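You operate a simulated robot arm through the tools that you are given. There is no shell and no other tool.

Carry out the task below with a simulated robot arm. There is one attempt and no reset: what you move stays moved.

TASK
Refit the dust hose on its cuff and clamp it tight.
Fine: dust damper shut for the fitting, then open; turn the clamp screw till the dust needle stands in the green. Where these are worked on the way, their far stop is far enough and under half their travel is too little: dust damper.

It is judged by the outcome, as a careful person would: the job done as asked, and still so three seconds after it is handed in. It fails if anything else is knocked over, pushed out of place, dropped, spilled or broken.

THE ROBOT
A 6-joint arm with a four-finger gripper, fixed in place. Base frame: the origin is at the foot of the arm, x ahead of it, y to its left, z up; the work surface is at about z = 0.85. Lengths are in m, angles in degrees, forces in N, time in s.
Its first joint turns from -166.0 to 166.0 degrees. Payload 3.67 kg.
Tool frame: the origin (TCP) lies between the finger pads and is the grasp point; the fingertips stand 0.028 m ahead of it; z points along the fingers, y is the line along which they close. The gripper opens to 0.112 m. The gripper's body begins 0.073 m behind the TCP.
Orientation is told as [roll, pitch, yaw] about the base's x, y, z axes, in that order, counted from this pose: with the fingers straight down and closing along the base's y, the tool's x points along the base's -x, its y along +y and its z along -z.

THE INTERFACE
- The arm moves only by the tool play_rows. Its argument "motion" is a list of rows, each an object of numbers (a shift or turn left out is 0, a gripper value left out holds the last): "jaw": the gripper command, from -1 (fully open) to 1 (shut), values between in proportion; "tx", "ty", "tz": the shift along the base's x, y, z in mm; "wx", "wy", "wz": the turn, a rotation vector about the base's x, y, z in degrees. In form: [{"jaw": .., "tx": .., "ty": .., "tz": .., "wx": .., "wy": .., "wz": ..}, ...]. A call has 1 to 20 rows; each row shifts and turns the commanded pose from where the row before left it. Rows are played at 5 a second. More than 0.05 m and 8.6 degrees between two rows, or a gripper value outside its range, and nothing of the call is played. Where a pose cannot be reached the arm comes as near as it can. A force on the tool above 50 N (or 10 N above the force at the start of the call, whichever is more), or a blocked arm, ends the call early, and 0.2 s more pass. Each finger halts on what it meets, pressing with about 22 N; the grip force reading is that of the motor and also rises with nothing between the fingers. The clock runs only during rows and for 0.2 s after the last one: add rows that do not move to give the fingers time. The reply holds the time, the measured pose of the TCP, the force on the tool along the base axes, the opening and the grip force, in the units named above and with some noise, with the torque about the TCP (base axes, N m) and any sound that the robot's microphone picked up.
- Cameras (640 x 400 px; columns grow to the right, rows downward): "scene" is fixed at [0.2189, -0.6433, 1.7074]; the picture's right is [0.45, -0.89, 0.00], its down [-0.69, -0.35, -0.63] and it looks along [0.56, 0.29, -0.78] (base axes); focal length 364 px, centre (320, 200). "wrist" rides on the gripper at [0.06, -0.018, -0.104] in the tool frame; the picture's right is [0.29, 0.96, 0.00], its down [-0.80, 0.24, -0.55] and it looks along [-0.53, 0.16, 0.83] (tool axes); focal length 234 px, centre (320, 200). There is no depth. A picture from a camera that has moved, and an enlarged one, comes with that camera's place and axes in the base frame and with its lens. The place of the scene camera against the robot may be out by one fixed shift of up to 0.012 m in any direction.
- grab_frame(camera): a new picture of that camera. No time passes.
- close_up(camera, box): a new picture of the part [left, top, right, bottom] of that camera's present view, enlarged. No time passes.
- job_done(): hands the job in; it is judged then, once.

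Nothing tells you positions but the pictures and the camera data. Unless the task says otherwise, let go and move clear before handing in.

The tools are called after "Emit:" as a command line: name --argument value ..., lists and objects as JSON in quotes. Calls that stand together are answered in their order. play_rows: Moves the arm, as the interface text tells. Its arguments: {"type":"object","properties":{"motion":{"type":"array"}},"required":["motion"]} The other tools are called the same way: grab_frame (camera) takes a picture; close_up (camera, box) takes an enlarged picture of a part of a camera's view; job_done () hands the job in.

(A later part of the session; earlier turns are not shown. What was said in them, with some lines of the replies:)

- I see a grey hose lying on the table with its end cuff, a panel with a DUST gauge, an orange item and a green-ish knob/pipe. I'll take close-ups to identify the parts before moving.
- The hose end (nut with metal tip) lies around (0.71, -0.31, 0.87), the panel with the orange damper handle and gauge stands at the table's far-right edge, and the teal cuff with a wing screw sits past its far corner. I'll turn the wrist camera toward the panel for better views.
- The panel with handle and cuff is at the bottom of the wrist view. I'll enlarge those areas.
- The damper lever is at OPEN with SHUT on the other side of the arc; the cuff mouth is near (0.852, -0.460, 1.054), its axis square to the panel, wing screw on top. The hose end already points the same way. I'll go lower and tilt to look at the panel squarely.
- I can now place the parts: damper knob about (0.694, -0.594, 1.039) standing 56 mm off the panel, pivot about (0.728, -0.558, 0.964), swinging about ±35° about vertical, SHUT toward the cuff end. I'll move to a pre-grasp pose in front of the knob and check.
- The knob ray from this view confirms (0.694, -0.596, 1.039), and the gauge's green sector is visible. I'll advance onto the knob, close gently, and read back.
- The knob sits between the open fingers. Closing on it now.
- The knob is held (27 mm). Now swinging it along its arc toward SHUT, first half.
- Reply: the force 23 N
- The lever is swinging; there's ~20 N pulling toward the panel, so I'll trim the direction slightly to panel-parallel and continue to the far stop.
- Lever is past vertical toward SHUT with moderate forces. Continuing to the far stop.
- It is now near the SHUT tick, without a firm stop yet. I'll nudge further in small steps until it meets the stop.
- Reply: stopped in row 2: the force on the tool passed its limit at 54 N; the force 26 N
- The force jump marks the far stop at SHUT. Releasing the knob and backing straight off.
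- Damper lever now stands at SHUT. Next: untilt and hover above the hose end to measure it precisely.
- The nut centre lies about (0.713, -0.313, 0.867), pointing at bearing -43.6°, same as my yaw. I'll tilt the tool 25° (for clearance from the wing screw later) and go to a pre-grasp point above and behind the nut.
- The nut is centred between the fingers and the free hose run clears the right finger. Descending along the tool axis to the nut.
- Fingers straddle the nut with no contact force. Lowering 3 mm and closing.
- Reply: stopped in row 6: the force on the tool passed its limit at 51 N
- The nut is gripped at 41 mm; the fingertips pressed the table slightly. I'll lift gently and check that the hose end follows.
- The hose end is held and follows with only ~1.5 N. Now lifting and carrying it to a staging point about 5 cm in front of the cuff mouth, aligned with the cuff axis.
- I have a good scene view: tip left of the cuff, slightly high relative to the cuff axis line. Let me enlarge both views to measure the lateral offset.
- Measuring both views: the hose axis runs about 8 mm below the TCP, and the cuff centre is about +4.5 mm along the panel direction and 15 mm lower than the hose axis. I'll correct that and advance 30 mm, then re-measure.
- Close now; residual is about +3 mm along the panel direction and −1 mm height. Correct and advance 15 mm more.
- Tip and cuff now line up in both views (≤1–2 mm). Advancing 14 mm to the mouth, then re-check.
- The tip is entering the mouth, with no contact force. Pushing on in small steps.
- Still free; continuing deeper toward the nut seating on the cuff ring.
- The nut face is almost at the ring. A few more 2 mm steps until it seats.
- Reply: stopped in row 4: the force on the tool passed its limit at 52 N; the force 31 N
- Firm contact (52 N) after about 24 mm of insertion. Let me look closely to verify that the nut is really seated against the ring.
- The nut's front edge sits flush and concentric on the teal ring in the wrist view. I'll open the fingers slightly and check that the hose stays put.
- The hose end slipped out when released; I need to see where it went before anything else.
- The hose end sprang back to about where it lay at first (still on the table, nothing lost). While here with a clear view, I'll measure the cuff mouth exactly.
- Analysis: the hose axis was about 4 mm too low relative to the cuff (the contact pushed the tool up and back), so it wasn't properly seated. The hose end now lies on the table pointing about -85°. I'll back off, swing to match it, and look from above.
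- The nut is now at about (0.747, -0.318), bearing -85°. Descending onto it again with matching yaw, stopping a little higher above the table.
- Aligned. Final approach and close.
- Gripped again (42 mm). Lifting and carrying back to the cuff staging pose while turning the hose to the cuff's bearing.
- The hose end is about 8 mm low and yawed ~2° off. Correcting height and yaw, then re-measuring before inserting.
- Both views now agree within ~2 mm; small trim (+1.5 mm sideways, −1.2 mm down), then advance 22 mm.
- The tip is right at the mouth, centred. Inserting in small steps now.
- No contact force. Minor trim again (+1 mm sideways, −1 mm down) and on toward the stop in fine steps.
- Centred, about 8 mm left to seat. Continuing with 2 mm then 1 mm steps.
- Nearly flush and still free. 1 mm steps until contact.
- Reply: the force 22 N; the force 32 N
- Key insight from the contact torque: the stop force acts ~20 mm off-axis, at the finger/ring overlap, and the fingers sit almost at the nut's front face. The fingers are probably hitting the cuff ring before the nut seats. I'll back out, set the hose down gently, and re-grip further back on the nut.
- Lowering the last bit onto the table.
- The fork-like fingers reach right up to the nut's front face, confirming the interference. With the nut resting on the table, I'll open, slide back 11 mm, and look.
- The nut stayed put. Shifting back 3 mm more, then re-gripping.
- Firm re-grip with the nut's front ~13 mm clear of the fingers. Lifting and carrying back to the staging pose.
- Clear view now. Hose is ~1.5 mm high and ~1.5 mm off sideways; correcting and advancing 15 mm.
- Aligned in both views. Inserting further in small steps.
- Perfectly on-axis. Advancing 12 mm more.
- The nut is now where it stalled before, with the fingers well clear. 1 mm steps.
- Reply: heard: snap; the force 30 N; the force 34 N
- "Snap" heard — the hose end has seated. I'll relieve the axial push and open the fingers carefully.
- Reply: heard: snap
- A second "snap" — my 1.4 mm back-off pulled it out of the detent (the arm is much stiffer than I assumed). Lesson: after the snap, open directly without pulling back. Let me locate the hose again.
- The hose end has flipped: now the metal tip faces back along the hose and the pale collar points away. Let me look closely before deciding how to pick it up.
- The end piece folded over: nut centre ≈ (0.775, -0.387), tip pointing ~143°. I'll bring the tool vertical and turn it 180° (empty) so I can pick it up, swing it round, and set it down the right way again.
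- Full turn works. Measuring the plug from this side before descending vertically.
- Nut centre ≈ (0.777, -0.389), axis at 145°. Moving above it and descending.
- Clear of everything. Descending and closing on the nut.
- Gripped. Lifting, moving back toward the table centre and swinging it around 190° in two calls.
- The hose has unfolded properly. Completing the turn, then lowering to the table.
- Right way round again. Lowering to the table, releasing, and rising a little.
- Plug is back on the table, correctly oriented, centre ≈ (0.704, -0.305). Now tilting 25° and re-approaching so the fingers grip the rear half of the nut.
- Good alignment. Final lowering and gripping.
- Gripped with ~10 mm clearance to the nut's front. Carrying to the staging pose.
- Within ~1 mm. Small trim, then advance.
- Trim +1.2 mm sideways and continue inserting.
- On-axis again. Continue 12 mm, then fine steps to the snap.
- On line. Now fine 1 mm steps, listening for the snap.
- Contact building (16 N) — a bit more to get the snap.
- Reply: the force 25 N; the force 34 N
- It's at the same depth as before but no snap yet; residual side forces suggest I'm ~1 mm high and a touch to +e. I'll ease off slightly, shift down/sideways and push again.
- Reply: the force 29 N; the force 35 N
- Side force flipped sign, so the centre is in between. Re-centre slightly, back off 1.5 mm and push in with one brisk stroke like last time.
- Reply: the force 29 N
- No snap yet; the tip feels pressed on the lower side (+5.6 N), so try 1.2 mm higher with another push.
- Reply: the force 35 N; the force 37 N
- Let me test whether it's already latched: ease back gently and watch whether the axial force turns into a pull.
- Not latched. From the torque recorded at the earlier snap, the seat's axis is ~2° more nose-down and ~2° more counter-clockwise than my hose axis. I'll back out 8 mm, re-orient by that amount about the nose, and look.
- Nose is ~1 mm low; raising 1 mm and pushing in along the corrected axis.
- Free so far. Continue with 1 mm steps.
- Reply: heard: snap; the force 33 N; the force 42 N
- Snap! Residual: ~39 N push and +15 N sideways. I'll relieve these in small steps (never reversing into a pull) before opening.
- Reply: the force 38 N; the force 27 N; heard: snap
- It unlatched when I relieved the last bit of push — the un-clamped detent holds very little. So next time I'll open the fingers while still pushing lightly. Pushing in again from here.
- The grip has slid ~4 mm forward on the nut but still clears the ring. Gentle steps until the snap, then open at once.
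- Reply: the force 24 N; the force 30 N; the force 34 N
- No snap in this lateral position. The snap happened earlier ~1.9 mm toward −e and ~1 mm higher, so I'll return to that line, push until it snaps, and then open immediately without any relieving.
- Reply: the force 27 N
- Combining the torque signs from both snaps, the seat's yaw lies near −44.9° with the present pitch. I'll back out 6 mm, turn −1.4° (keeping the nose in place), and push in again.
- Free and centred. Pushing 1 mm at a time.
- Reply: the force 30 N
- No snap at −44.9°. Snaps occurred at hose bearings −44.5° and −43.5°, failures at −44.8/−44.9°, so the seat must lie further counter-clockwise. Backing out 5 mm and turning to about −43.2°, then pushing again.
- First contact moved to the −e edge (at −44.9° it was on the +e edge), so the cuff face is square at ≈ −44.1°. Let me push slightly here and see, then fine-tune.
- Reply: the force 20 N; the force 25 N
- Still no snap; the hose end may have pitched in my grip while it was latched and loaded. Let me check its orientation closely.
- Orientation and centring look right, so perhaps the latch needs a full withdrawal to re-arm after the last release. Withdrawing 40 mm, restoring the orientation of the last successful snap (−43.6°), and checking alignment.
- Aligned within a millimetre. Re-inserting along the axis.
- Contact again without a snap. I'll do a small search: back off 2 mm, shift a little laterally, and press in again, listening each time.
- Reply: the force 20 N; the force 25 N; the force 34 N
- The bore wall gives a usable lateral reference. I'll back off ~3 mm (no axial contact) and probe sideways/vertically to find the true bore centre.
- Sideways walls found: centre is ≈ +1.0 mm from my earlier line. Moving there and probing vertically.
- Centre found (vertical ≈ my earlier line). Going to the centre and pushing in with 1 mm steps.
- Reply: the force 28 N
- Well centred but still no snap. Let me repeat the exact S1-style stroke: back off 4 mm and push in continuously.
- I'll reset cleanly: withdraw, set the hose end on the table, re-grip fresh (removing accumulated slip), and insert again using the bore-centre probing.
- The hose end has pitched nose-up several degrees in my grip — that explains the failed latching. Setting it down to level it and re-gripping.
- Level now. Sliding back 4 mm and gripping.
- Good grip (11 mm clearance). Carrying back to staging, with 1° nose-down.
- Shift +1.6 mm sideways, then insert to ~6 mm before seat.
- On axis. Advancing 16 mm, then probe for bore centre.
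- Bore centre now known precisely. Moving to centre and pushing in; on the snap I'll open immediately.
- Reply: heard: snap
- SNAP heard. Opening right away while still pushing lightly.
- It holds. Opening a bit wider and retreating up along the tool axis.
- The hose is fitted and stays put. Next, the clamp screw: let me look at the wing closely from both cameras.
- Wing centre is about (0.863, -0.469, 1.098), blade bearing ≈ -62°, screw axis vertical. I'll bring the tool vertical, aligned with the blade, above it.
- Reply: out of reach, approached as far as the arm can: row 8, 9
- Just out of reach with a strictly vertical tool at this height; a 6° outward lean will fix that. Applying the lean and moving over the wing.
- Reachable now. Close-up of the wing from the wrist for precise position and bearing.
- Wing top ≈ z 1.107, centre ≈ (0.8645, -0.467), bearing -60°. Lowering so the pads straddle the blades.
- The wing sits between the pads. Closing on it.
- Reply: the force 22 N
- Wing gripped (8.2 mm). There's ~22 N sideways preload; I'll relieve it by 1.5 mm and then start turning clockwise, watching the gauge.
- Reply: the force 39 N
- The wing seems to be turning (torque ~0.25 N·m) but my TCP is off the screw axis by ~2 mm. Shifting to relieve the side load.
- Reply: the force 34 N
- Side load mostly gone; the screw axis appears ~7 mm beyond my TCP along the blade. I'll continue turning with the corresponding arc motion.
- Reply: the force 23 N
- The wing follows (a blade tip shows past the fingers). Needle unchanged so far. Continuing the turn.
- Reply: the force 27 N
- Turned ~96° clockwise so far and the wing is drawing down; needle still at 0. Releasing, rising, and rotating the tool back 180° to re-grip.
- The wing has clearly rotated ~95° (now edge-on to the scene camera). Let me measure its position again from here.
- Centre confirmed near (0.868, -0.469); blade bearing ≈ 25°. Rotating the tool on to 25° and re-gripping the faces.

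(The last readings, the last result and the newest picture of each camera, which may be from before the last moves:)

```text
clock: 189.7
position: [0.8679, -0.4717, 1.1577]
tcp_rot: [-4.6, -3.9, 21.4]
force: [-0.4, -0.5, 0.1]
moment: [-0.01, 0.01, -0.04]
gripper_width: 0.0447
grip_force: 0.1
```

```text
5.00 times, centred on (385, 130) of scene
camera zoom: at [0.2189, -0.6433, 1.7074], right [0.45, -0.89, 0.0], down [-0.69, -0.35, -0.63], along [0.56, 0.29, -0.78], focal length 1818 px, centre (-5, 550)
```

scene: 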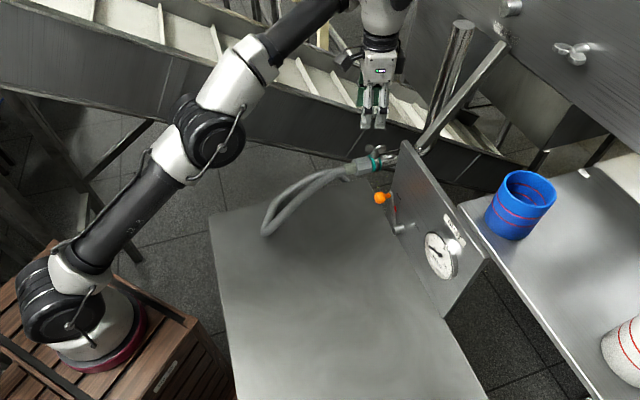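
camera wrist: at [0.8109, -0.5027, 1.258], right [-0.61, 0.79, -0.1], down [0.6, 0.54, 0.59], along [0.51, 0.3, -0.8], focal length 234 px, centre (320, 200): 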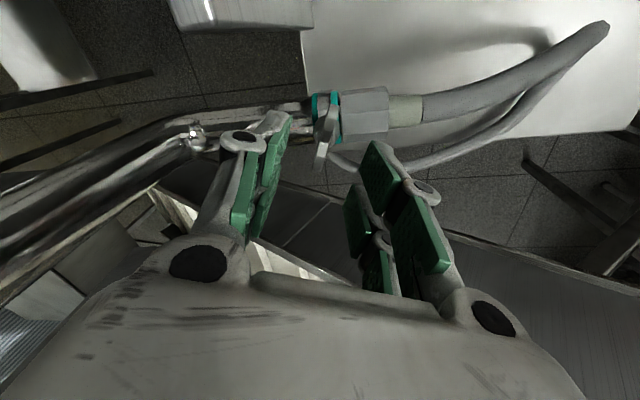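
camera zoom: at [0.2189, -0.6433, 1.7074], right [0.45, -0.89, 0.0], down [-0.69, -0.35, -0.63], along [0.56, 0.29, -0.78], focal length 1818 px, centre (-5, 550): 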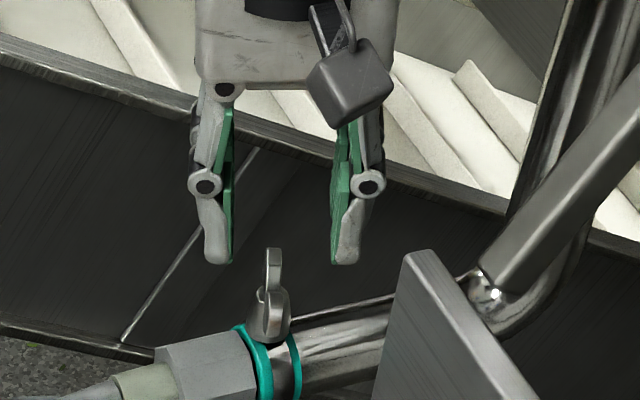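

Emit:
close_up --camera "wrist" --box '[285, 80, 365, 180]'

```text
4.00 times, centred on (325, 130) of wrist
camera zoom: at [0.8109, -0.5027, 1.258], right [-0.61, 0.79, -0.1], down [0.6, 0.54, 0.59], along [0.51, 0.3, -0.8], focal length 937 px, centre (300, 480)
```

zoom: 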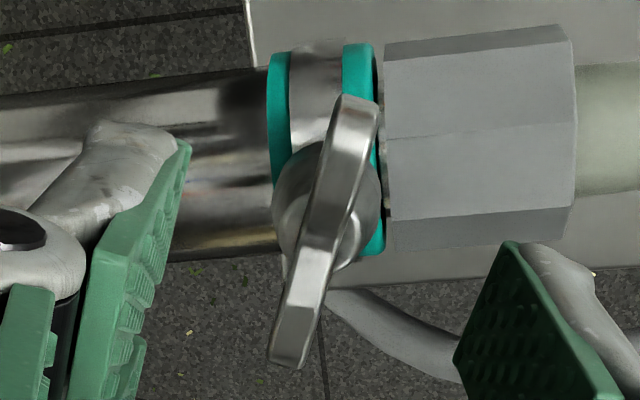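

Aligned within ~2°. Lowering and gripping the wing again.

Emit:
play_rows --motion '[{"wz": 2, "tz": -20}, {"tz": -21}, {}, {"jaw": 0.8}, {"jaw": 1.0}, {}]'

Emit:
close_up --camera "scene" --box '[340, 90, 430, 170]'

```text
clock: 191.1
position: [0.8673, -0.4724, 1.1163]
tcp_rot: [-4.6, -3.9, 23.3]
force: [3.6, -4.1, 0.8]
moment: [0.42, -0.06, 0.0]
gripper_width: 0.0086
grip_force: 45.3
```

```text
5.00 times, centred on (385, 130) of scene
camera zoom: at [0.2189, -0.6433, 1.7074], right [0.45, -0.89, 0.0], down [-0.69, -0.35, -0.63], along [0.56, 0.29, -0.78], focal length 1818 px, centre (-5, 550)
```

zoom: 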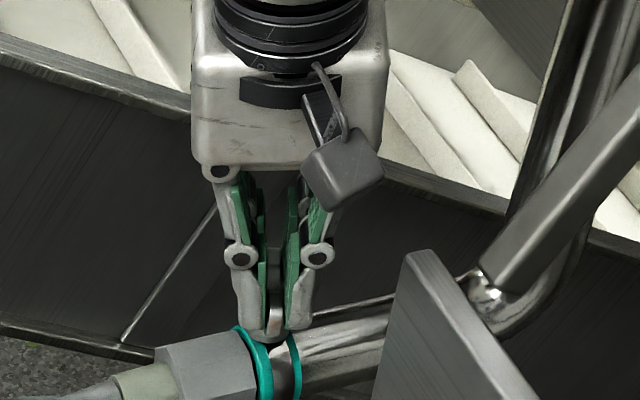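

Centred grip with small side load. Turning clockwise.

Emit:
play_rows --motion '[{"wx": 0.78, "wy": -0.424, "wz": -8.45}, {"wx": 0.78, "wy": -0.424, "wz": -8.45}, {"wx": 0.78, "wy": -0.424, "wz": -8.45}, {"wx": 0.78, "wy": -0.424, "wz": -8.45}, {"wx": 0.78, "wy": -0.424, "wz": -8.45}, {}]'

Emit:
close_up --camera "scene" --box '[415, 220, 470, 285]'

```text
clock: 192.5
position: [0.8681, -0.4726, 1.1172]
tcp_rot: [-0.8, -6.1, -19.4]
force: [-1.9, -3.6, 5.1]
moment: [0.29, 1.13, 0.01]
gripper_width: 0.0081
grip_force: 44.5
```

```text
6.15 times, centred on (442, 252) of scene
camera zoom: at [0.2189, -0.6433, 1.7074], right [0.45, -0.89, 0.0], down [-0.69, -0.35, -0.63], along [0.56, 0.29, -0.78], focal length 2237 px, centre (-434, -123)
```

zoom: 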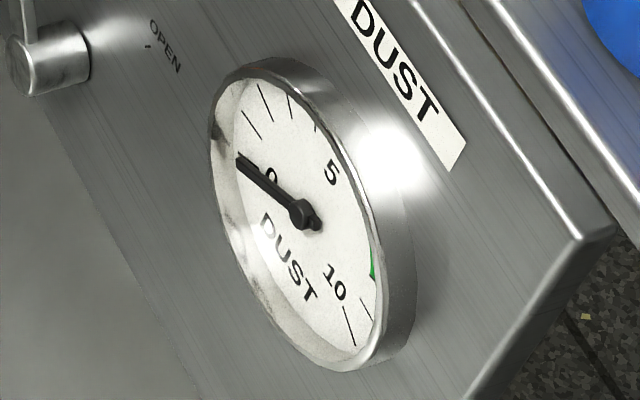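

Turning smoothly; needle still at rest, presumably because the damper is shut. I'll turn ~45° more so the hose is held, then open the damper and read the gauge.

Emit:
play_rows --motion '[{"wx": 0.78, "wy": -0.424, "wz": -8.45}, {"wx": 0.78, "wy": -0.424, "wz": -8.45}, {"wx": 0.78, "wy": -0.424, "wz": -8.45}, {"wx": 0.78, "wy": -0.424, "wz": -8.45}, {"wx": 0.78, "wy": -0.424, "wz": -8.45}, {}]'

Emit:
close_up --camera "scene" --box '[415, 220, 470, 285]'

Emit:
close_up --camera "scene" --box '[340, 90, 430, 170]'

```text
clock: 193.9
position: [0.8681, -0.4722, 1.117]
tcp_rot: [3.4, -5.2, -62.2]
force: [-11.5, -5.5, -11.7]
moment: [-1.38, 0.01, -0.04]
gripper_width: 0.008
grip_force: 44.6
```

```text
6.15 times, centred on (442, 252) of scene
camera zoom: at [0.2189, -0.6433, 1.7074], right [0.45, -0.89, 0.0], down [-0.69, -0.35, -0.63], along [0.56, 0.29, -0.78], focal length 2237 px, centre (-434, -123)
```

zoom: 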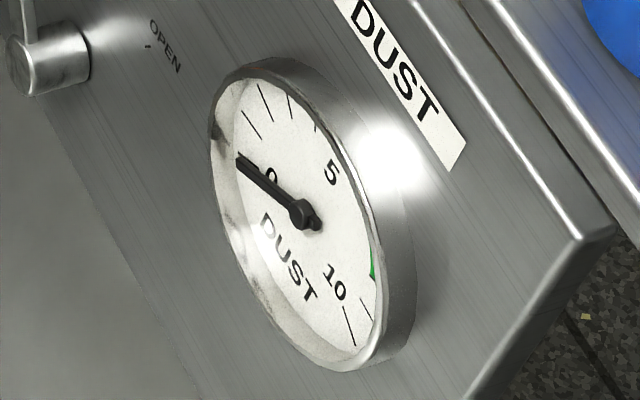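

```text
5.00 times, centred on (385, 130) of scene
camera zoom: at [0.2189, -0.6433, 1.7074], right [0.45, -0.89, 0.0], down [-0.69, -0.35, -0.63], along [0.56, 0.29, -0.78], focal length 1818 px, centre (-5, 550)
```

zoom: 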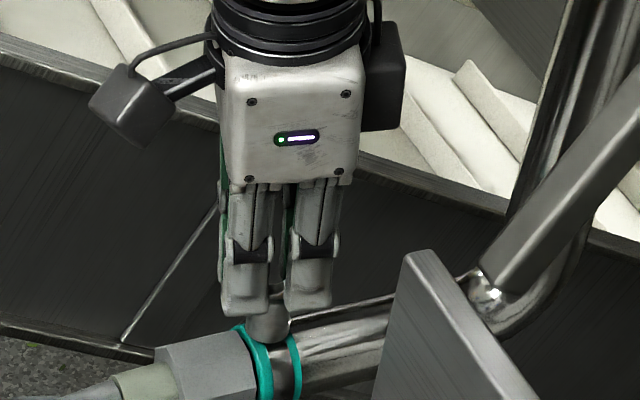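

Clamp turned ~180° total. Now releasing and heading to the damper knob to open it, keeping clear of the hose.

Emit:
play_rows --motion '[{"jaw": 0.5}, {"jaw": 0.2}, {"tz": 20}, {"tz": 30}, {"tz": 10, "wx": 2.86, "wy": 5.27}, {"tx": -20, "ty": 15, "wz": 6.1}, {"tx": -20, "ty": 15, "wz": 6.1}, {"tx": -20, "ty": 15, "wz": 6.1}, {"tx": -20, "ty": 10, "wx": -5.54, "wy": -5.78}, {"tx": -20, "wx": -5.54, "wy": -5.78}, {"tx": -20, "ty": -10, "tz": -10, "wx": -5.54, "wy": -5.78}, {"tx": -20, "ty": -15, "tz": -15, "wx": -5.54, "wy": -5.78}, {"tx": -20, "ty": -15, "tz": -20, "wx": -5.54, "wy": -5.78}, {"jaw": -0.2}, {}]'

Emit:
grab_frame --camera "wrist"

Emit:
grab_frame --camera "scene"

```text
clock: 197.1
position: [0.708, -0.4559, 1.1318]
tcp_rot: [-0.1, -40.2, -43.4]
force: [-0.6, 0.8, 0.3]
moment: [0.03, 0.0, 0.01]
gripper_width: 0.0673
grip_force: 0.1
```

```text
taken
camera wrist: at [0.6149, -0.3899, 1.1714], right [0.5, 0.85, -0.19], down [0.35, 0.0, 0.94], along [0.79, -0.53, -0.29], focal length 234 px, centre (320, 200)
```

wrist: 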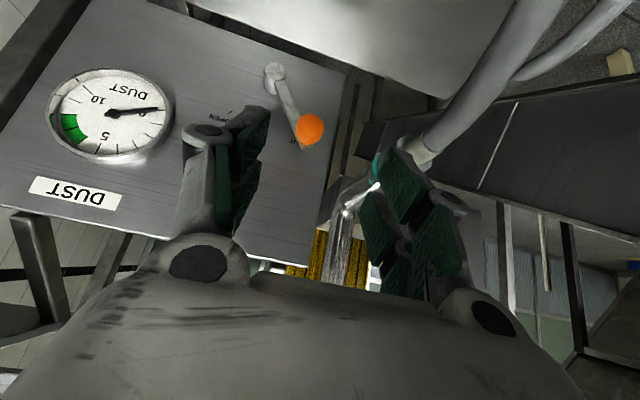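

```text
taken
```

scene: 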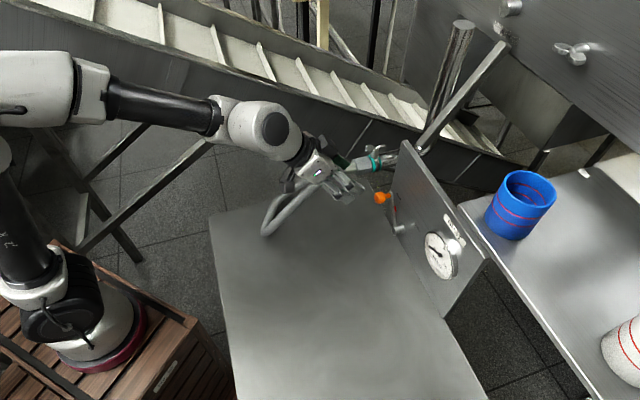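

Knob confirmed at ≈ (0.766, -0.520, 1.040). Approaching and gripping it.

Emit:
play_rows --motion '[{"ty": -8}, {"tx": 13.4, "ty": -12.7, "tz": -21.8}, {"tx": 13.4, "ty": -12.7, "tz": -21.8}, {"tx": 13.4, "ty": -12.7, "tz": -21.8}, {"tx": 13.4, "ty": -12.7, "tz": -21.8}, {}]'

Emit:
grab_frame --camera "wrist"

```text
clock: 198.5
position: [0.7604, -0.5151, 1.0433]
tcp_rot: [-0.1, -40.2, -43.4]
force: [0.0, -0.6, 0.2]
moment: [-0.01, 0.01, 0.0]
gripper_width: 0.0671
grip_force: 0.1
```

```text
taken
camera wrist: at [0.6684, -0.4487, 1.084], right [0.5, 0.85, -0.19], down [0.35, 0.0, 0.94], along [0.79, -0.53, -0.29], focal length 234 px, centre (320, 200)
```

wrist: 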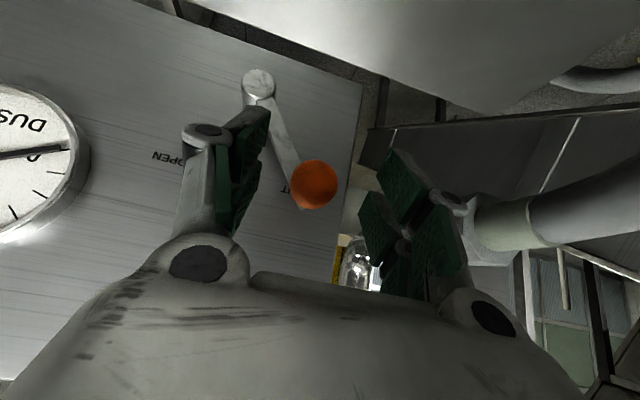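

Knob centred between the pads. Closing and swinging it back toward OPEN.

Emit:
play_rows --motion '[{"jaw": 0.3}, {"jaw": 0.7}, {"jaw": 0.7}, {}]'

Emit:
play_rows --motion '[{"tx": -6.5, "ty": -6.7, "tz": 5.9}, {"tx": -6.9, "ty": -7.1, "tz": 4.7}, {"tx": -7.2, "ty": -7.5, "tz": 3.5}, {"tx": -7.5, "ty": -7.8, "tz": 2.2}, {}]'

```text
clock: 199.5
position: [0.7595, -0.5167, 1.0436]
tcp_rot: [-0.1, -40.2, -43.4]
force: [-6.3, -8.5, -0.9]
moment: [-0.13, 0.08, -0.88]
gripper_width: 0.0274
grip_force: 44.6
```

```text
clock: 200.7
position: [0.7353, -0.5429, 1.0628]
tcp_rot: [-0.1, -40.3, -43.5]
force: [-3.1, 18.5, 8.9]
moment: [0.77, -0.5, -0.19]
gripper_width: 0.0273
grip_force: 45.1
```

Emit:
grab_frame --camera "wrist"

Emit:
play_rows --motion '[{"tx": -7.6, "ty": -7.8, "tz": 0.9}, {"tx": -7.7, "ty": -7.9, "tz": -0.5}, {"tx": -7.5, "ty": -7.8, "tz": -1.8}, {"tx": -7.4, "ty": -7.6, "tz": -3.1}, {}]'

Emit:
grab_frame --camera "wrist"

```text
taken
camera wrist: at [0.6414, -0.4766, 1.1021], right [0.5, 0.85, -0.19], down [0.35, 0.0, 0.94], along [0.79, -0.53, -0.29], focal length 234 px, centre (320, 200)
```

wrist: 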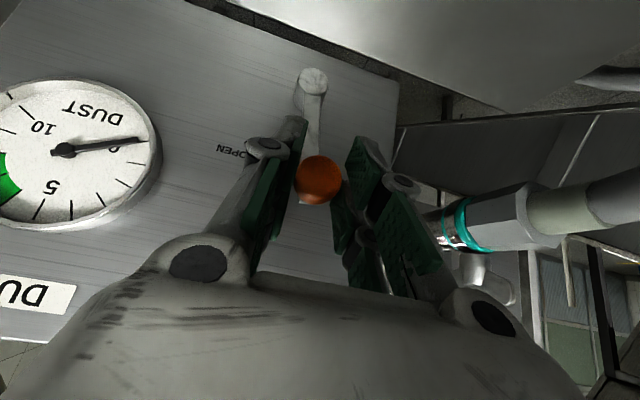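

```text
clock: 201.9
position: [0.7034, -0.5749, 1.0553]
tcp_rot: [0.0, -40.2, -43.3]
force: [-2.1, 12.6, 1.3]
moment: [0.91, -0.19, -0.05]
gripper_width: 0.0271
grip_force: 45.0
```

```text
taken
camera wrist: at [0.6108, -0.5085, 1.0963], right [0.5, 0.85, -0.19], down [0.35, 0.0, 0.94], along [0.79, -0.53, -0.29], focal length 234 px, centre (320, 200)
```

wrist: 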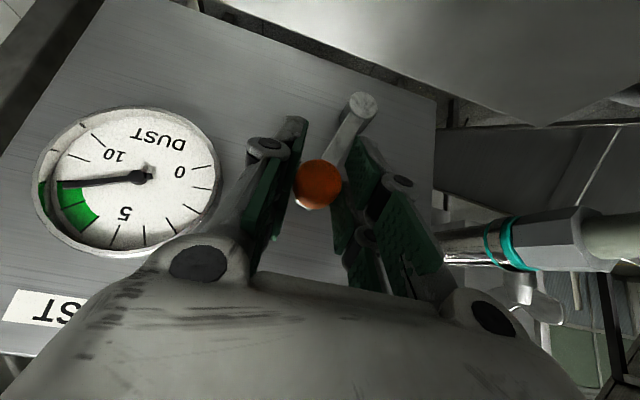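

The needle jumped into the green region as the damper opened. Continuing to the OPEN stop.

Emit:
play_rows --motion '[{"tx": -7.0, "ty": -7.3, "tz": -4.4}, {"tx": -6.5, "ty": -6.7, "tz": -5.6}, {}]'

Emit:
play_rows --motion '[{"tx": -3, "ty": -3.1, "tz": -3.4}, {}]'

Emit:
grab_frame --camera "wrist"

Emit:
close_up --camera "scene" --box '[400, 210, 470, 285]'

```text
clock: 202.7
position: [0.6896, -0.5911, 1.0464]
tcp_rot: [-0.1, -40.2, -43.4]
force: [-3.1, 3.9, 0.7]
moment: [0.06, -0.19, -0.34]
gripper_width: 0.0269
grip_force: 44.8
```

```text
clock: 203.3
position: [0.6871, -0.5929, 1.043]
tcp_rot: [-0.1, -40.2, -43.3]
force: [1.9, 5.3, 3.0]
moment: [0.09, -0.01, -0.38]
gripper_width: 0.0269
grip_force: 44.6
```

```text
taken
camera wrist: at [0.5941, -0.5262, 1.0834], right [0.5, 0.85, -0.19], down [0.35, 0.0, 0.94], along [0.79, -0.53, -0.29], focal length 234 px, centre (320, 200)
```

wrist: 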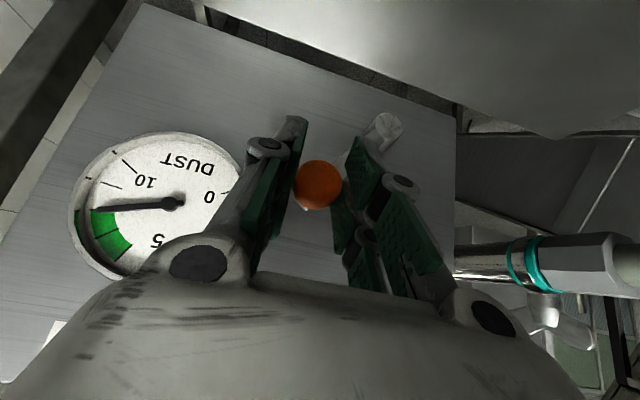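

```text
5.33 times, centred on (435, 248) of scene
camera zoom: at [0.2189, -0.6433, 1.7074], right [0.45, -0.89, 0.0], down [-0.69, -0.35, -0.63], along [0.56, 0.29, -0.78], focal length 1939 px, centre (-293, -53)
```

zoom: 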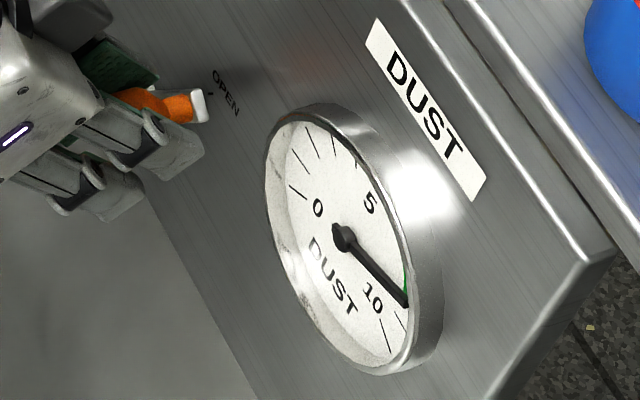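

The needle sits right at the upper end of the green. First make sure the damper is on its OPEN stop, then get a good close-up of the gauge.

Emit:
play_rows --motion '[{"tx": -1.5, "ty": -1.6, "tz": -1.8}, {}]'

Emit:
play_rows --motion '[{"tx": -1.5, "ty": -1.6, "tz": -1.8}, {}]'

Emit:
close_up --camera "wrist" --box '[60, 110, 260, 300]'

```text
clock: 203.9
position: [0.6874, -0.5935, 1.0436]
tcp_rot: [-0.1, -40.3, -43.3]
force: [7.7, 20.8, 15.6]
moment: [0.23, -0.25, 0.08]
gripper_width: 0.0272
grip_force: 44.7
```

```text
clock: 204.5
position: [0.6853, -0.5936, 1.0412]
tcp_rot: [-0.2, -40.5, -43.4]
force: [23.8, 28.1, 26.2]
moment: [-0.31, -0.87, 0.66]
gripper_width: 0.0276
grip_force: 44.7
```

```text
2.11 times, centred on (160, 205) of wrist
camera zoom: at [0.5928, -0.5273, 1.0817], right [0.5, 0.85, -0.19], down [0.35, 0.01, 0.94], along [0.8, -0.53, -0.29], focal length 493 px, centre (657, 190)
```

zoom: 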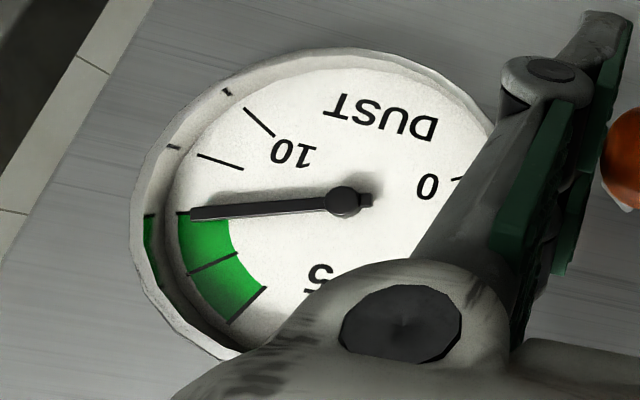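

Damper is firmly at OPEN. The gauge reads 8.0, exactly at the top of the green (6–8). I'll let go of the knob, then loosen the clamp screw slightly (~20°) to sit mid-green.

Emit:
play_rows --motion '[{"tx": 2.2, "ty": 2.3, "tz": 2.6}, {}, {"jaw": 0.3}, {"jaw": -0.2}, {"jaw": -0.2}, {"tx": -12, "ty": 11, "tz": 19}, {"tx": -12, "ty": 11, "tz": 19}, {"tx": -12, "ty": 11, "tz": 19}, {"tx": -12, "ty": 11, "tz": 19}, {"tx": -12, "ty": 11, "tz": 19}, {}]'

Emit:
grab_frame --camera "wrist"

Emit:
grab_frame --camera "scene"

```text
clock: 206.9
position: [0.6256, -0.5375, 1.1374]
tcp_rot: [-0.1, -40.2, -43.3]
force: [0.8, 0.0, -1.0]
moment: [0.01, 0.01, -0.01]
gripper_width: 0.067
grip_force: 0.0
```

```text
taken
camera wrist: at [0.533, -0.4713, 1.1777], right [0.5, 0.85, -0.19], down [0.35, 0.0, 0.94], along [0.79, -0.53, -0.29], focal length 234 px, centre (320, 200)
```

wrist: 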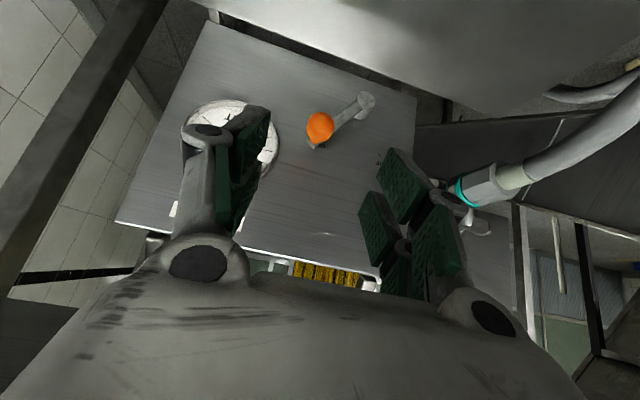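

```text
taken
```

scene: 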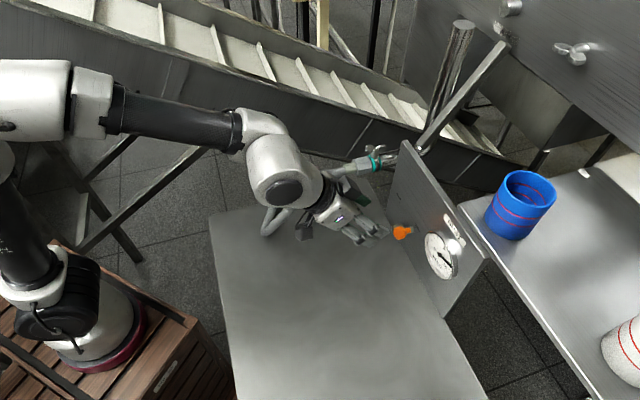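

Emit:
close_up --camera "scene" --box '[415, 220, 470, 285]'

Emit:
close_up --camera "scene" --box '[345, 130, 405, 175]'

```text
6.15 times, centred on (442, 252) of scene
camera zoom: at [0.2189, -0.6433, 1.7074], right [0.45, -0.89, 0.0], down [-0.69, -0.35, -0.63], along [0.56, 0.29, -0.78], focal length 2237 px, centre (-434, -123)
```

zoom: 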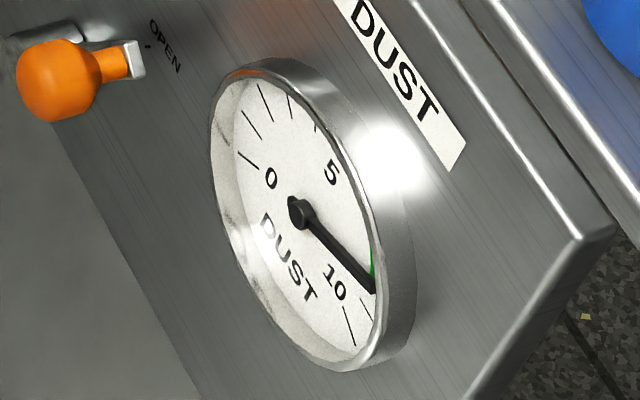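

```text
8.89 times, centred on (375, 152) of scene
camera zoom: at [0.2189, -0.6433, 1.7074], right [0.45, -0.89, 0.0], down [-0.69, -0.35, -0.63], along [0.56, 0.29, -0.78], focal length 3231 px, centre (-169, 622)
```

zoom: 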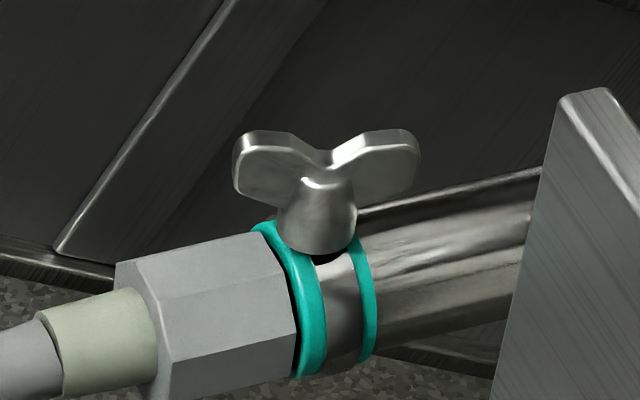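

Hose firmly on, wing back at ≈ -60° orientation. Moving back over the wing to fine-adjust.

Emit:
play_rows --motion '[{"jaw": -0.1, "tx": 10, "ty": 23, "tz": 16, "wx": 5.49, "wy": 5.82}, {"tx": 15, "ty": 23, "tz": 16, "wx": 5.49, "wy": 5.82}, {"tx": 15, "ty": 23, "tz": 16, "wx": 5.49, "wy": 5.82}, {"tx": 15, "ty": 23, "tz": 16, "wx": 5.49, "wy": 5.82}, {"tx": 20, "ty": 23, "tz": 16, "wx": 5.49, "wy": 5.82}, {"tx": 25, "ty": -5, "wz": -6}, {"tx": 25, "ty": -5, "wz": -6}, {"tx": 25, "ty": -5, "wz": -6}, {"tx": 25, "ty": -5, "tz": -10, "wx": -2.86, "wy": -5.27}, {"tx": 25, "ty": -10, "tz": -20}, {"tx": 25, "ty": -12, "tz": -20}, {"tx": 18, "ty": -7.5, "tz": -7}, {}]'

Emit:
close_up --camera "wrist" --box '[280, 80, 360, 200]'

Emit:
close_up --camera "scene" --box '[340, 90, 430, 170]'

```text
clock: 209.7
position: [0.8695, -0.4737, 1.1599]
tcp_rot: [3.0, -5.2, -61.5]
force: [0.2, 0.1, 1.0]
moment: [0.0, -0.02, 0.02]
gripper_width: 0.0617
grip_force: 0.1
```

```text
3.33 times, centred on (320, 140) of wrist
camera zoom: at [0.8186, -0.4223, 1.2551], right [0.7, 0.71, 0.03], down [0.54, -0.55, 0.64], along [0.47, -0.43, -0.77], focal length 781 px, centre (320, 400)
```

zoom: 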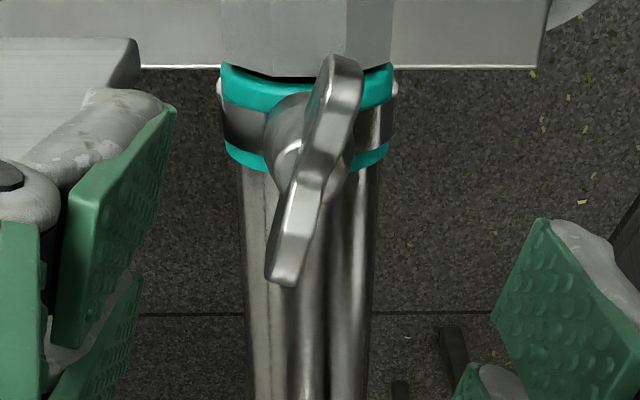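

```text
5.00 times, centred on (385, 130) of scene
camera zoom: at [0.2189, -0.6433, 1.7074], right [0.45, -0.89, 0.0], down [-0.69, -0.35, -0.63], along [0.56, 0.29, -0.78], focal length 1818 px, centre (-5, 550)
```

zoom: 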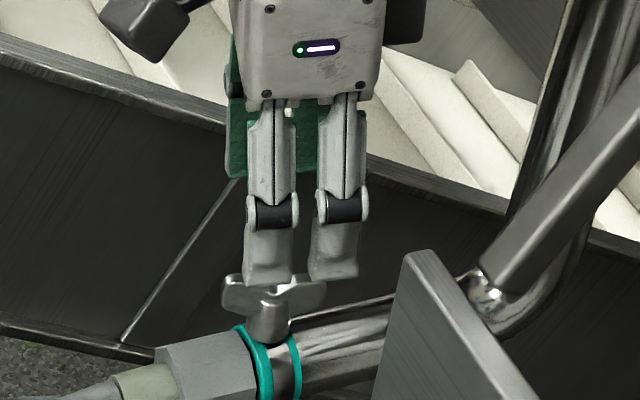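

Emit:
play_rows --motion '[{"tz": -22}, {"tz": -21, "ty": 1}, {}, {"jaw": 0.3}, {"jaw": 0.8}, {"jaw": 1.0}, {}]'

Emit:
close_up --camera "scene" --box '[415, 220, 470, 285]'

Emit:
close_up --camera "scene" --box '[340, 90, 430, 170]'

```text
clock: 211.3
position: [0.868, -0.4741, 1.1146]
tcp_rot: [3.0, -5.1, -61.6]
force: [-17.1, -3.8, -5.6]
moment: [0.13, 0.99, -0.01]
gripper_width: 0.0082
grip_force: 45.4
```

```text
6.15 times, centred on (442, 252) of scene
camera zoom: at [0.2189, -0.6433, 1.7074], right [0.45, -0.89, 0.0], down [-0.69, -0.35, -0.63], along [0.56, 0.29, -0.78], focal length 2237 px, centre (-434, -123)
```

zoom: 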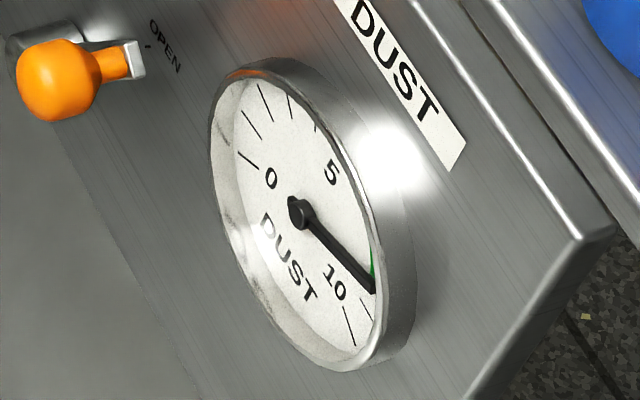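

```text
5.00 times, centred on (385, 130) of scene
camera zoom: at [0.2189, -0.6433, 1.7074], right [0.45, -0.89, 0.0], down [-0.69, -0.35, -0.63], along [0.56, 0.29, -0.78], focal length 1818 px, centre (-5, 550)
```

zoom: 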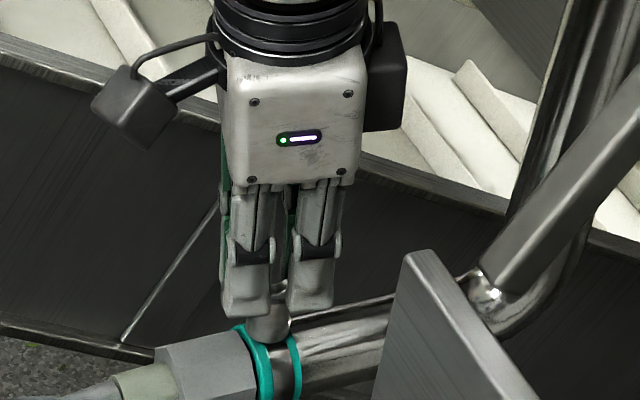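

Gripped. Loosening counter-clockwise about 16° and reading the needle.

Emit:
play_rows --motion '[{"tx": -0.8, "ty": -0.4}, {"wx": -0.735, "wy": 0.399, "wz": 7.96}, {"wx": -0.735, "wy": 0.399, "wz": 7.96}, {}]'

Emit:
close_up --camera "scene" --box '[415, 220, 470, 285]'

```text
clock: 212.3
position: [0.8697, -0.4727, 1.1163]
tcp_rot: [1.6, -5.8, -45.3]
force: [-12.1, -3.2, -11.6]
moment: [0.41, 1.01, 0.01]
gripper_width: 0.0079
grip_force: 44.7
```

```text
6.15 times, centred on (442, 252) of scene
camera zoom: at [0.2189, -0.6433, 1.7074], right [0.45, -0.89, 0.0], down [-0.69, -0.35, -0.63], along [0.56, 0.29, -0.78], focal length 2237 px, centre (-434, -123)
```

zoom: 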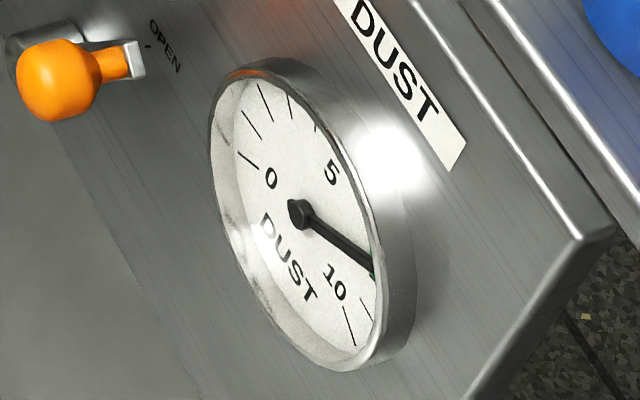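

The needle responds: now ≈ 7.5. A further ~10° to reach the middle of the green.

Emit:
play_rows --motion '[{"wx": -0.46, "wy": 0.25, "wz": 4.98}, {"wx": -0.46, "wy": 0.25, "wz": 4.98}, {}]'

Emit:
close_up --camera "scene" --box '[430, 235, 465, 275]'

```text
clock: 213.1
position: [0.8682, -0.4734, 1.1155]
tcp_rot: [0.6, -6.1, -35.3]
force: [-8.5, 1.0, -13.6]
moment: [0.37, 0.61, 0.0]
gripper_width: 0.0079
grip_force: 44.9
```

```text
10.00 times, centred on (448, 255) of scene
camera zoom: at [0.2189, -0.6433, 1.7074], right [0.45, -0.89, 0.0], down [-0.69, -0.35, -0.63], along [0.56, 0.29, -0.78], focal length 3635 px, centre (-955, -350)
```

zoom: 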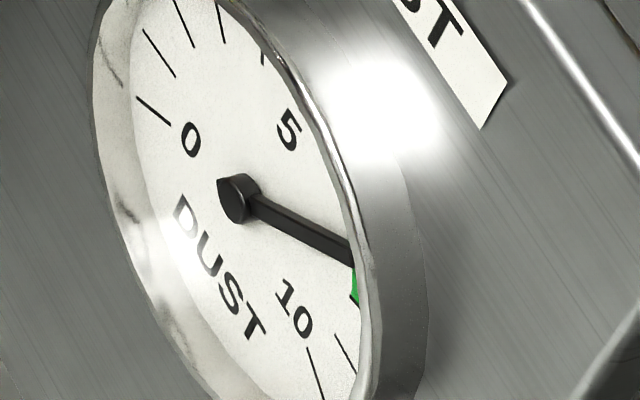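

Needle now ≈ 7.4. Another 8–10° puts it at the centre of the green band.

Emit:
play_rows --motion '[{"wx": -0.42, "wy": 0.23, "wz": 4.5}, {"wx": -0.42, "wy": 0.23, "wz": 4.5}, {}]'

Emit:
close_up --camera "scene" --box '[430, 235, 465, 275]'

Emit:
grab_frame --camera "wrist"

```text
clock: 213.9
position: [0.8687, -0.4734, 1.116]
tcp_rot: [-0.3, -6.0, -26.3]
force: [-15.8, 7.6, -21.2]
moment: [-0.05, -0.2, 0.0]
gripper_width: 0.0079
grip_force: 44.4
```

```text
10.00 times, centred on (448, 255) of scene
camera zoom: at [0.2189, -0.6433, 1.7074], right [0.45, -0.89, 0.0], down [-0.69, -0.35, -0.63], along [0.56, 0.29, -0.78], focal length 3635 px, centre (-955, -350)
```

zoom: 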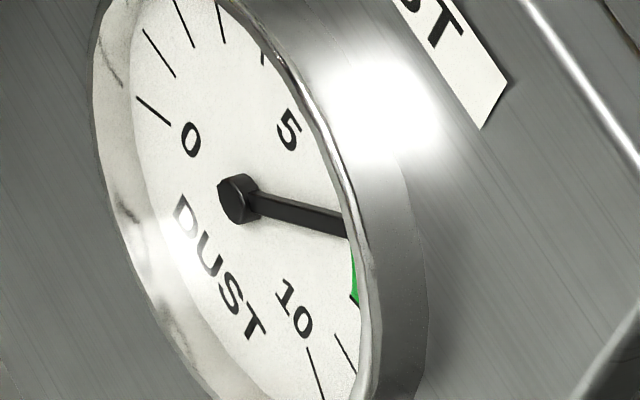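

```text
taken
camera wrist: at [0.7993, -0.4551, 1.2126], right [0.17, 0.99, -0.04], down [0.77, -0.11, 0.63], along [0.62, -0.13, -0.77], focal length 234 px, centre (320, 200)
```

wrist: 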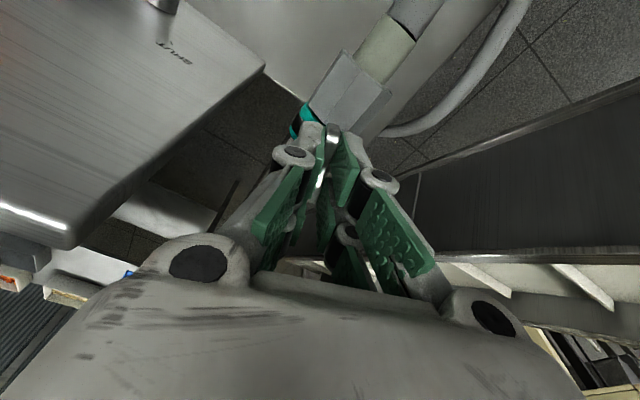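

Needle ≈ 7.1, mid-green. Releasing the wing gently, rising clear and checking that the reading holds.

Emit:
play_rows --motion '[{"tz": -0.5}, {"jaw": 0.6}, {"jaw": 0.2}, {}, {"tz": 15}, {"tz": 25}, {"tz": 20}, {}]'

Emit:
close_up --camera "scene" --box '[430, 235, 465, 275]'

Emit:
close_up --camera "scene" --box '[340, 110, 430, 180]'

```text
clock: 215.7
position: [0.8696, -0.472, 1.1778]
tcp_rot: [-0.4, -6.2, -26.3]
force: [0.5, -0.1, -0.4]
moment: [-0.03, 0.03, 0.01]
gripper_width: 0.0448
grip_force: 0.2
```

```text
10.00 times, centred on (448, 255) of scene
camera zoom: at [0.2189, -0.6433, 1.7074], right [0.45, -0.89, 0.0], down [-0.69, -0.35, -0.63], along [0.56, 0.29, -0.78], focal length 3635 px, centre (-955, -350)
```

zoom: 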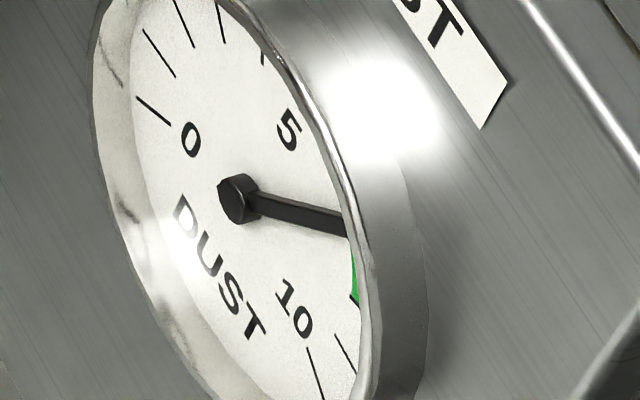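

```text
5.71 times, centred on (385, 145) of scene
camera zoom: at [0.2189, -0.6433, 1.7074], right [0.45, -0.89, 0.0], down [-0.69, -0.35, -0.63], along [0.56, 0.29, -0.78], focal length 2077 px, centre (-51, 514)
```

zoom: 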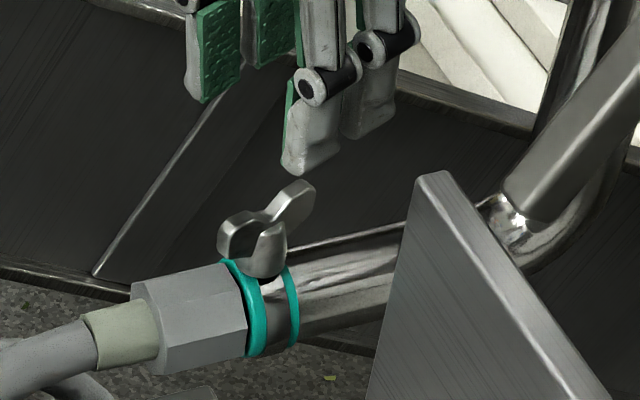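

Reading holds after release. Retreating over the table and tilting to view the gauge squarely with the wrist camera.

Emit:
play_rows --motion '[{"tz": 20}, {"tz": 10, "wx": 2.86, "wy": 5.27}, {"tx": -20, "ty": 15, "wz": -5.7}, {"tx": -20, "ty": 15, "wz": -5.7}, {"tx": -20, "ty": 15, "wz": -5.7}, {"tx": -20, "ty": 10, "wx": -5.54, "wy": -5.78}, {"tx": -20, "wx": -5.54, "wy": -5.78}, {"tx": -20, "tz": -5, "wx": -5.54, "wy": -5.78}, {"tx": -20, "tz": -10, "wx": -5.54, "wy": -5.78}, {"tx": -20, "tz": -15, "wx": -5.54, "wy": -5.78}, {}]'

Emit:
grab_frame --camera "wrist"

Emit:
grab_frame --camera "scene"

```text
clock: 218.1
position: [0.6953, -0.4115, 1.1701]
tcp_rot: [-0.6, -40.3, -43.3]
force: [0.0, 0.9, -0.2]
moment: [-0.03, -0.02, -0.03]
gripper_width: 0.0446
grip_force: 0.1
out of reach, approached as far as the arm can: row 2
```

```text
taken
camera wrist: at [0.6024, -0.3446, 1.2099], right [0.5, 0.84, -0.19], down [0.35, 0.01, 0.94], along [0.79, -0.54, -0.29], focal length 234 px, centre (320, 200)
```

wrist: 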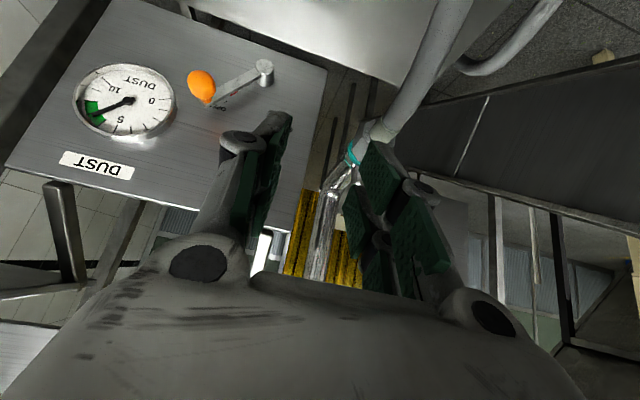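

```text
taken
```

scene: 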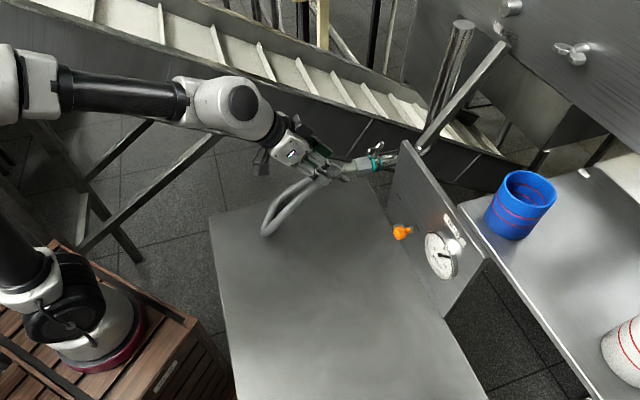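

Emit:
close_up --camera "wrist" --box '[60, 50, 190, 150]'

Emit:
close_up --camera "scene" --box '[330, 120, 450, 200]'

```text
4.00 times, centred on (125, 100) of wrist
camera zoom: at [0.6024, -0.3446, 1.2099], right [0.5, 0.84, -0.19], down [0.35, 0.01, 0.94], along [0.79, -0.54, -0.29], focal length 937 px, centre (1100, 600)
```

zoom: 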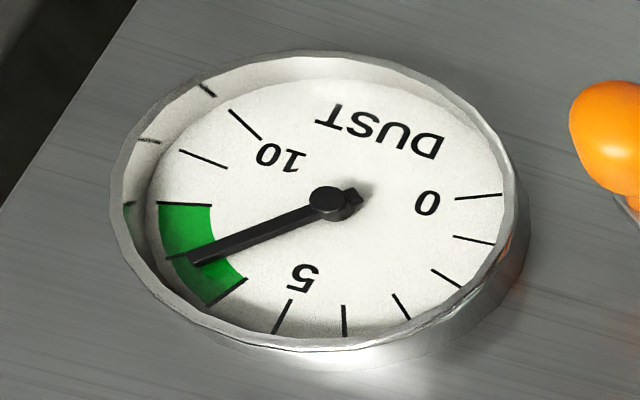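

```text
5.00 times, centred on (390, 160) of scene
camera zoom: at [0.2189, -0.6433, 1.7074], right [0.45, -0.89, 0.0], down [-0.69, -0.35, -0.63], along [0.56, 0.29, -0.78], focal length 1818 px, centre (-30, 400)
```

zoom: 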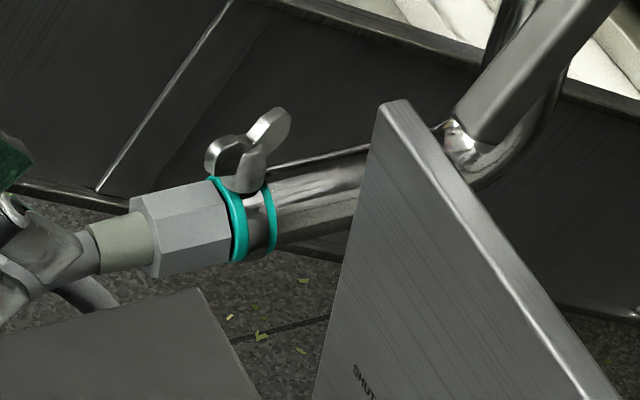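

Needle stands at 7, the middle of the green band; damper open; hose seated with the clamp turned. Moving the arm well clear for a final check.

Emit:
play_rows --motion '[{"tx": -12, "ty": 10, "tz": 20}, {"tx": -15, "ty": 10, "tz": 25}, {"tx": -20, "ty": 5, "tz": 25}, {"tx": -25, "tz": 25}, {"tx": -25, "tz": 25}, {"tx": -25, "tz": 20}, {}, {}, {}]'

Emit:
grab_frame --camera "scene"

Emit:
close_up --camera "scene" --box '[330, 120, 480, 290]'

Emit:
close_up --camera "scene" --box '[430, 235, 465, 275]'

```text
clock: 220.1
position: [0.5722, -0.3844, 1.3092]
tcp_rot: [-0.5, -40.2, -43.2]
force: [-0.7, 0.1, 0.2]
moment: [0.01, 0.0, 0.02]
gripper_width: 0.0448
grip_force: 0.1
```

```text
taken
```

scene: 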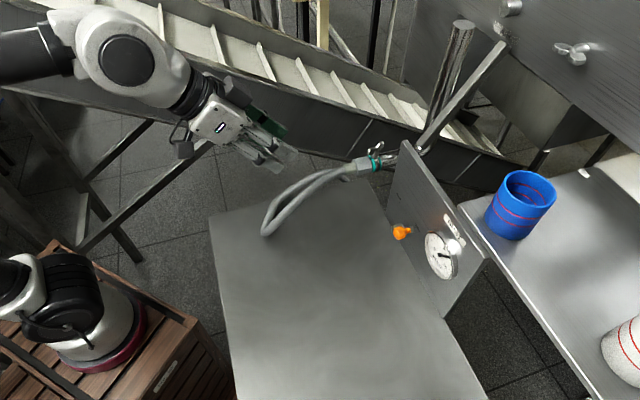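

```text
2.35 times, centred on (405, 205) of scene
camera zoom: at [0.2189, -0.6433, 1.7074], right [0.45, -0.89, 0.0], down [-0.69, -0.35, -0.63], along [0.56, 0.29, -0.78], focal length 855 px, centre (120, 188)
```

zoom: 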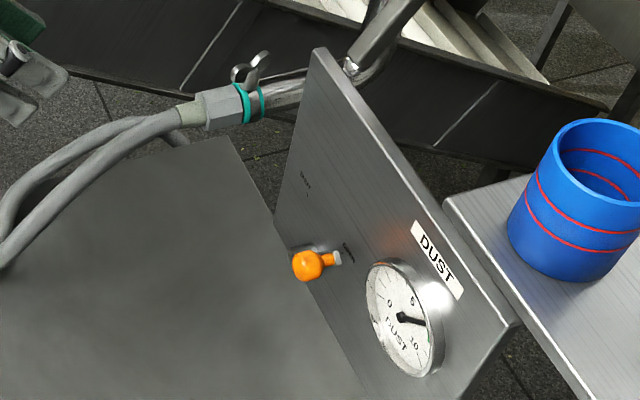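

```text
10.00 times, centred on (448, 255) of scene
camera zoom: at [0.2189, -0.6433, 1.7074], right [0.45, -0.89, 0.0], down [-0.69, -0.35, -0.63], along [0.56, 0.29, -0.78], focal length 3635 px, centre (-955, -350)
```

zoom: 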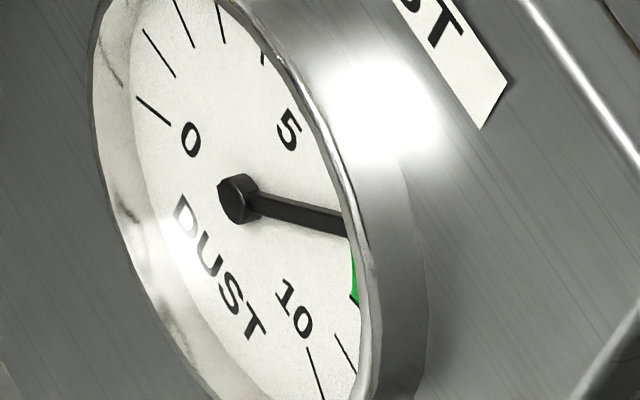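

The hose is seated on its cuff and clamped, and the damper is at its OPEN stop. The needle holds steady at about 7, in the middle of the green. Nothing else was disturbed and the arm is clear, so I'm handing the job in.

Emit:
job_done

```text
The job is handed in.
```

The dust hose is back on its cuff and clamped, and the damper was shut for the fitting and is now open against its stop. The needle stood at about 7 at my last check, the middle of the green band (6 to 8). The job is handed in, but I haven't seen the judgement.

- **Hose fit:** it took several attempts. The hose end slipped out twice and fell back onto the table before it finally latched. It stayed on when I let go and when the damper was opened.
- **Clamp:** I turned the screw about half a turn clockwise, which put the needle at 8, the top of the green. I then backed it off about 35° to bring it to 7, and it held there after I let go of the screw.
- **Surroundings:** I saw nothing else knocked, moved or broken. I let go of everything and moved the arm clear before handing in.
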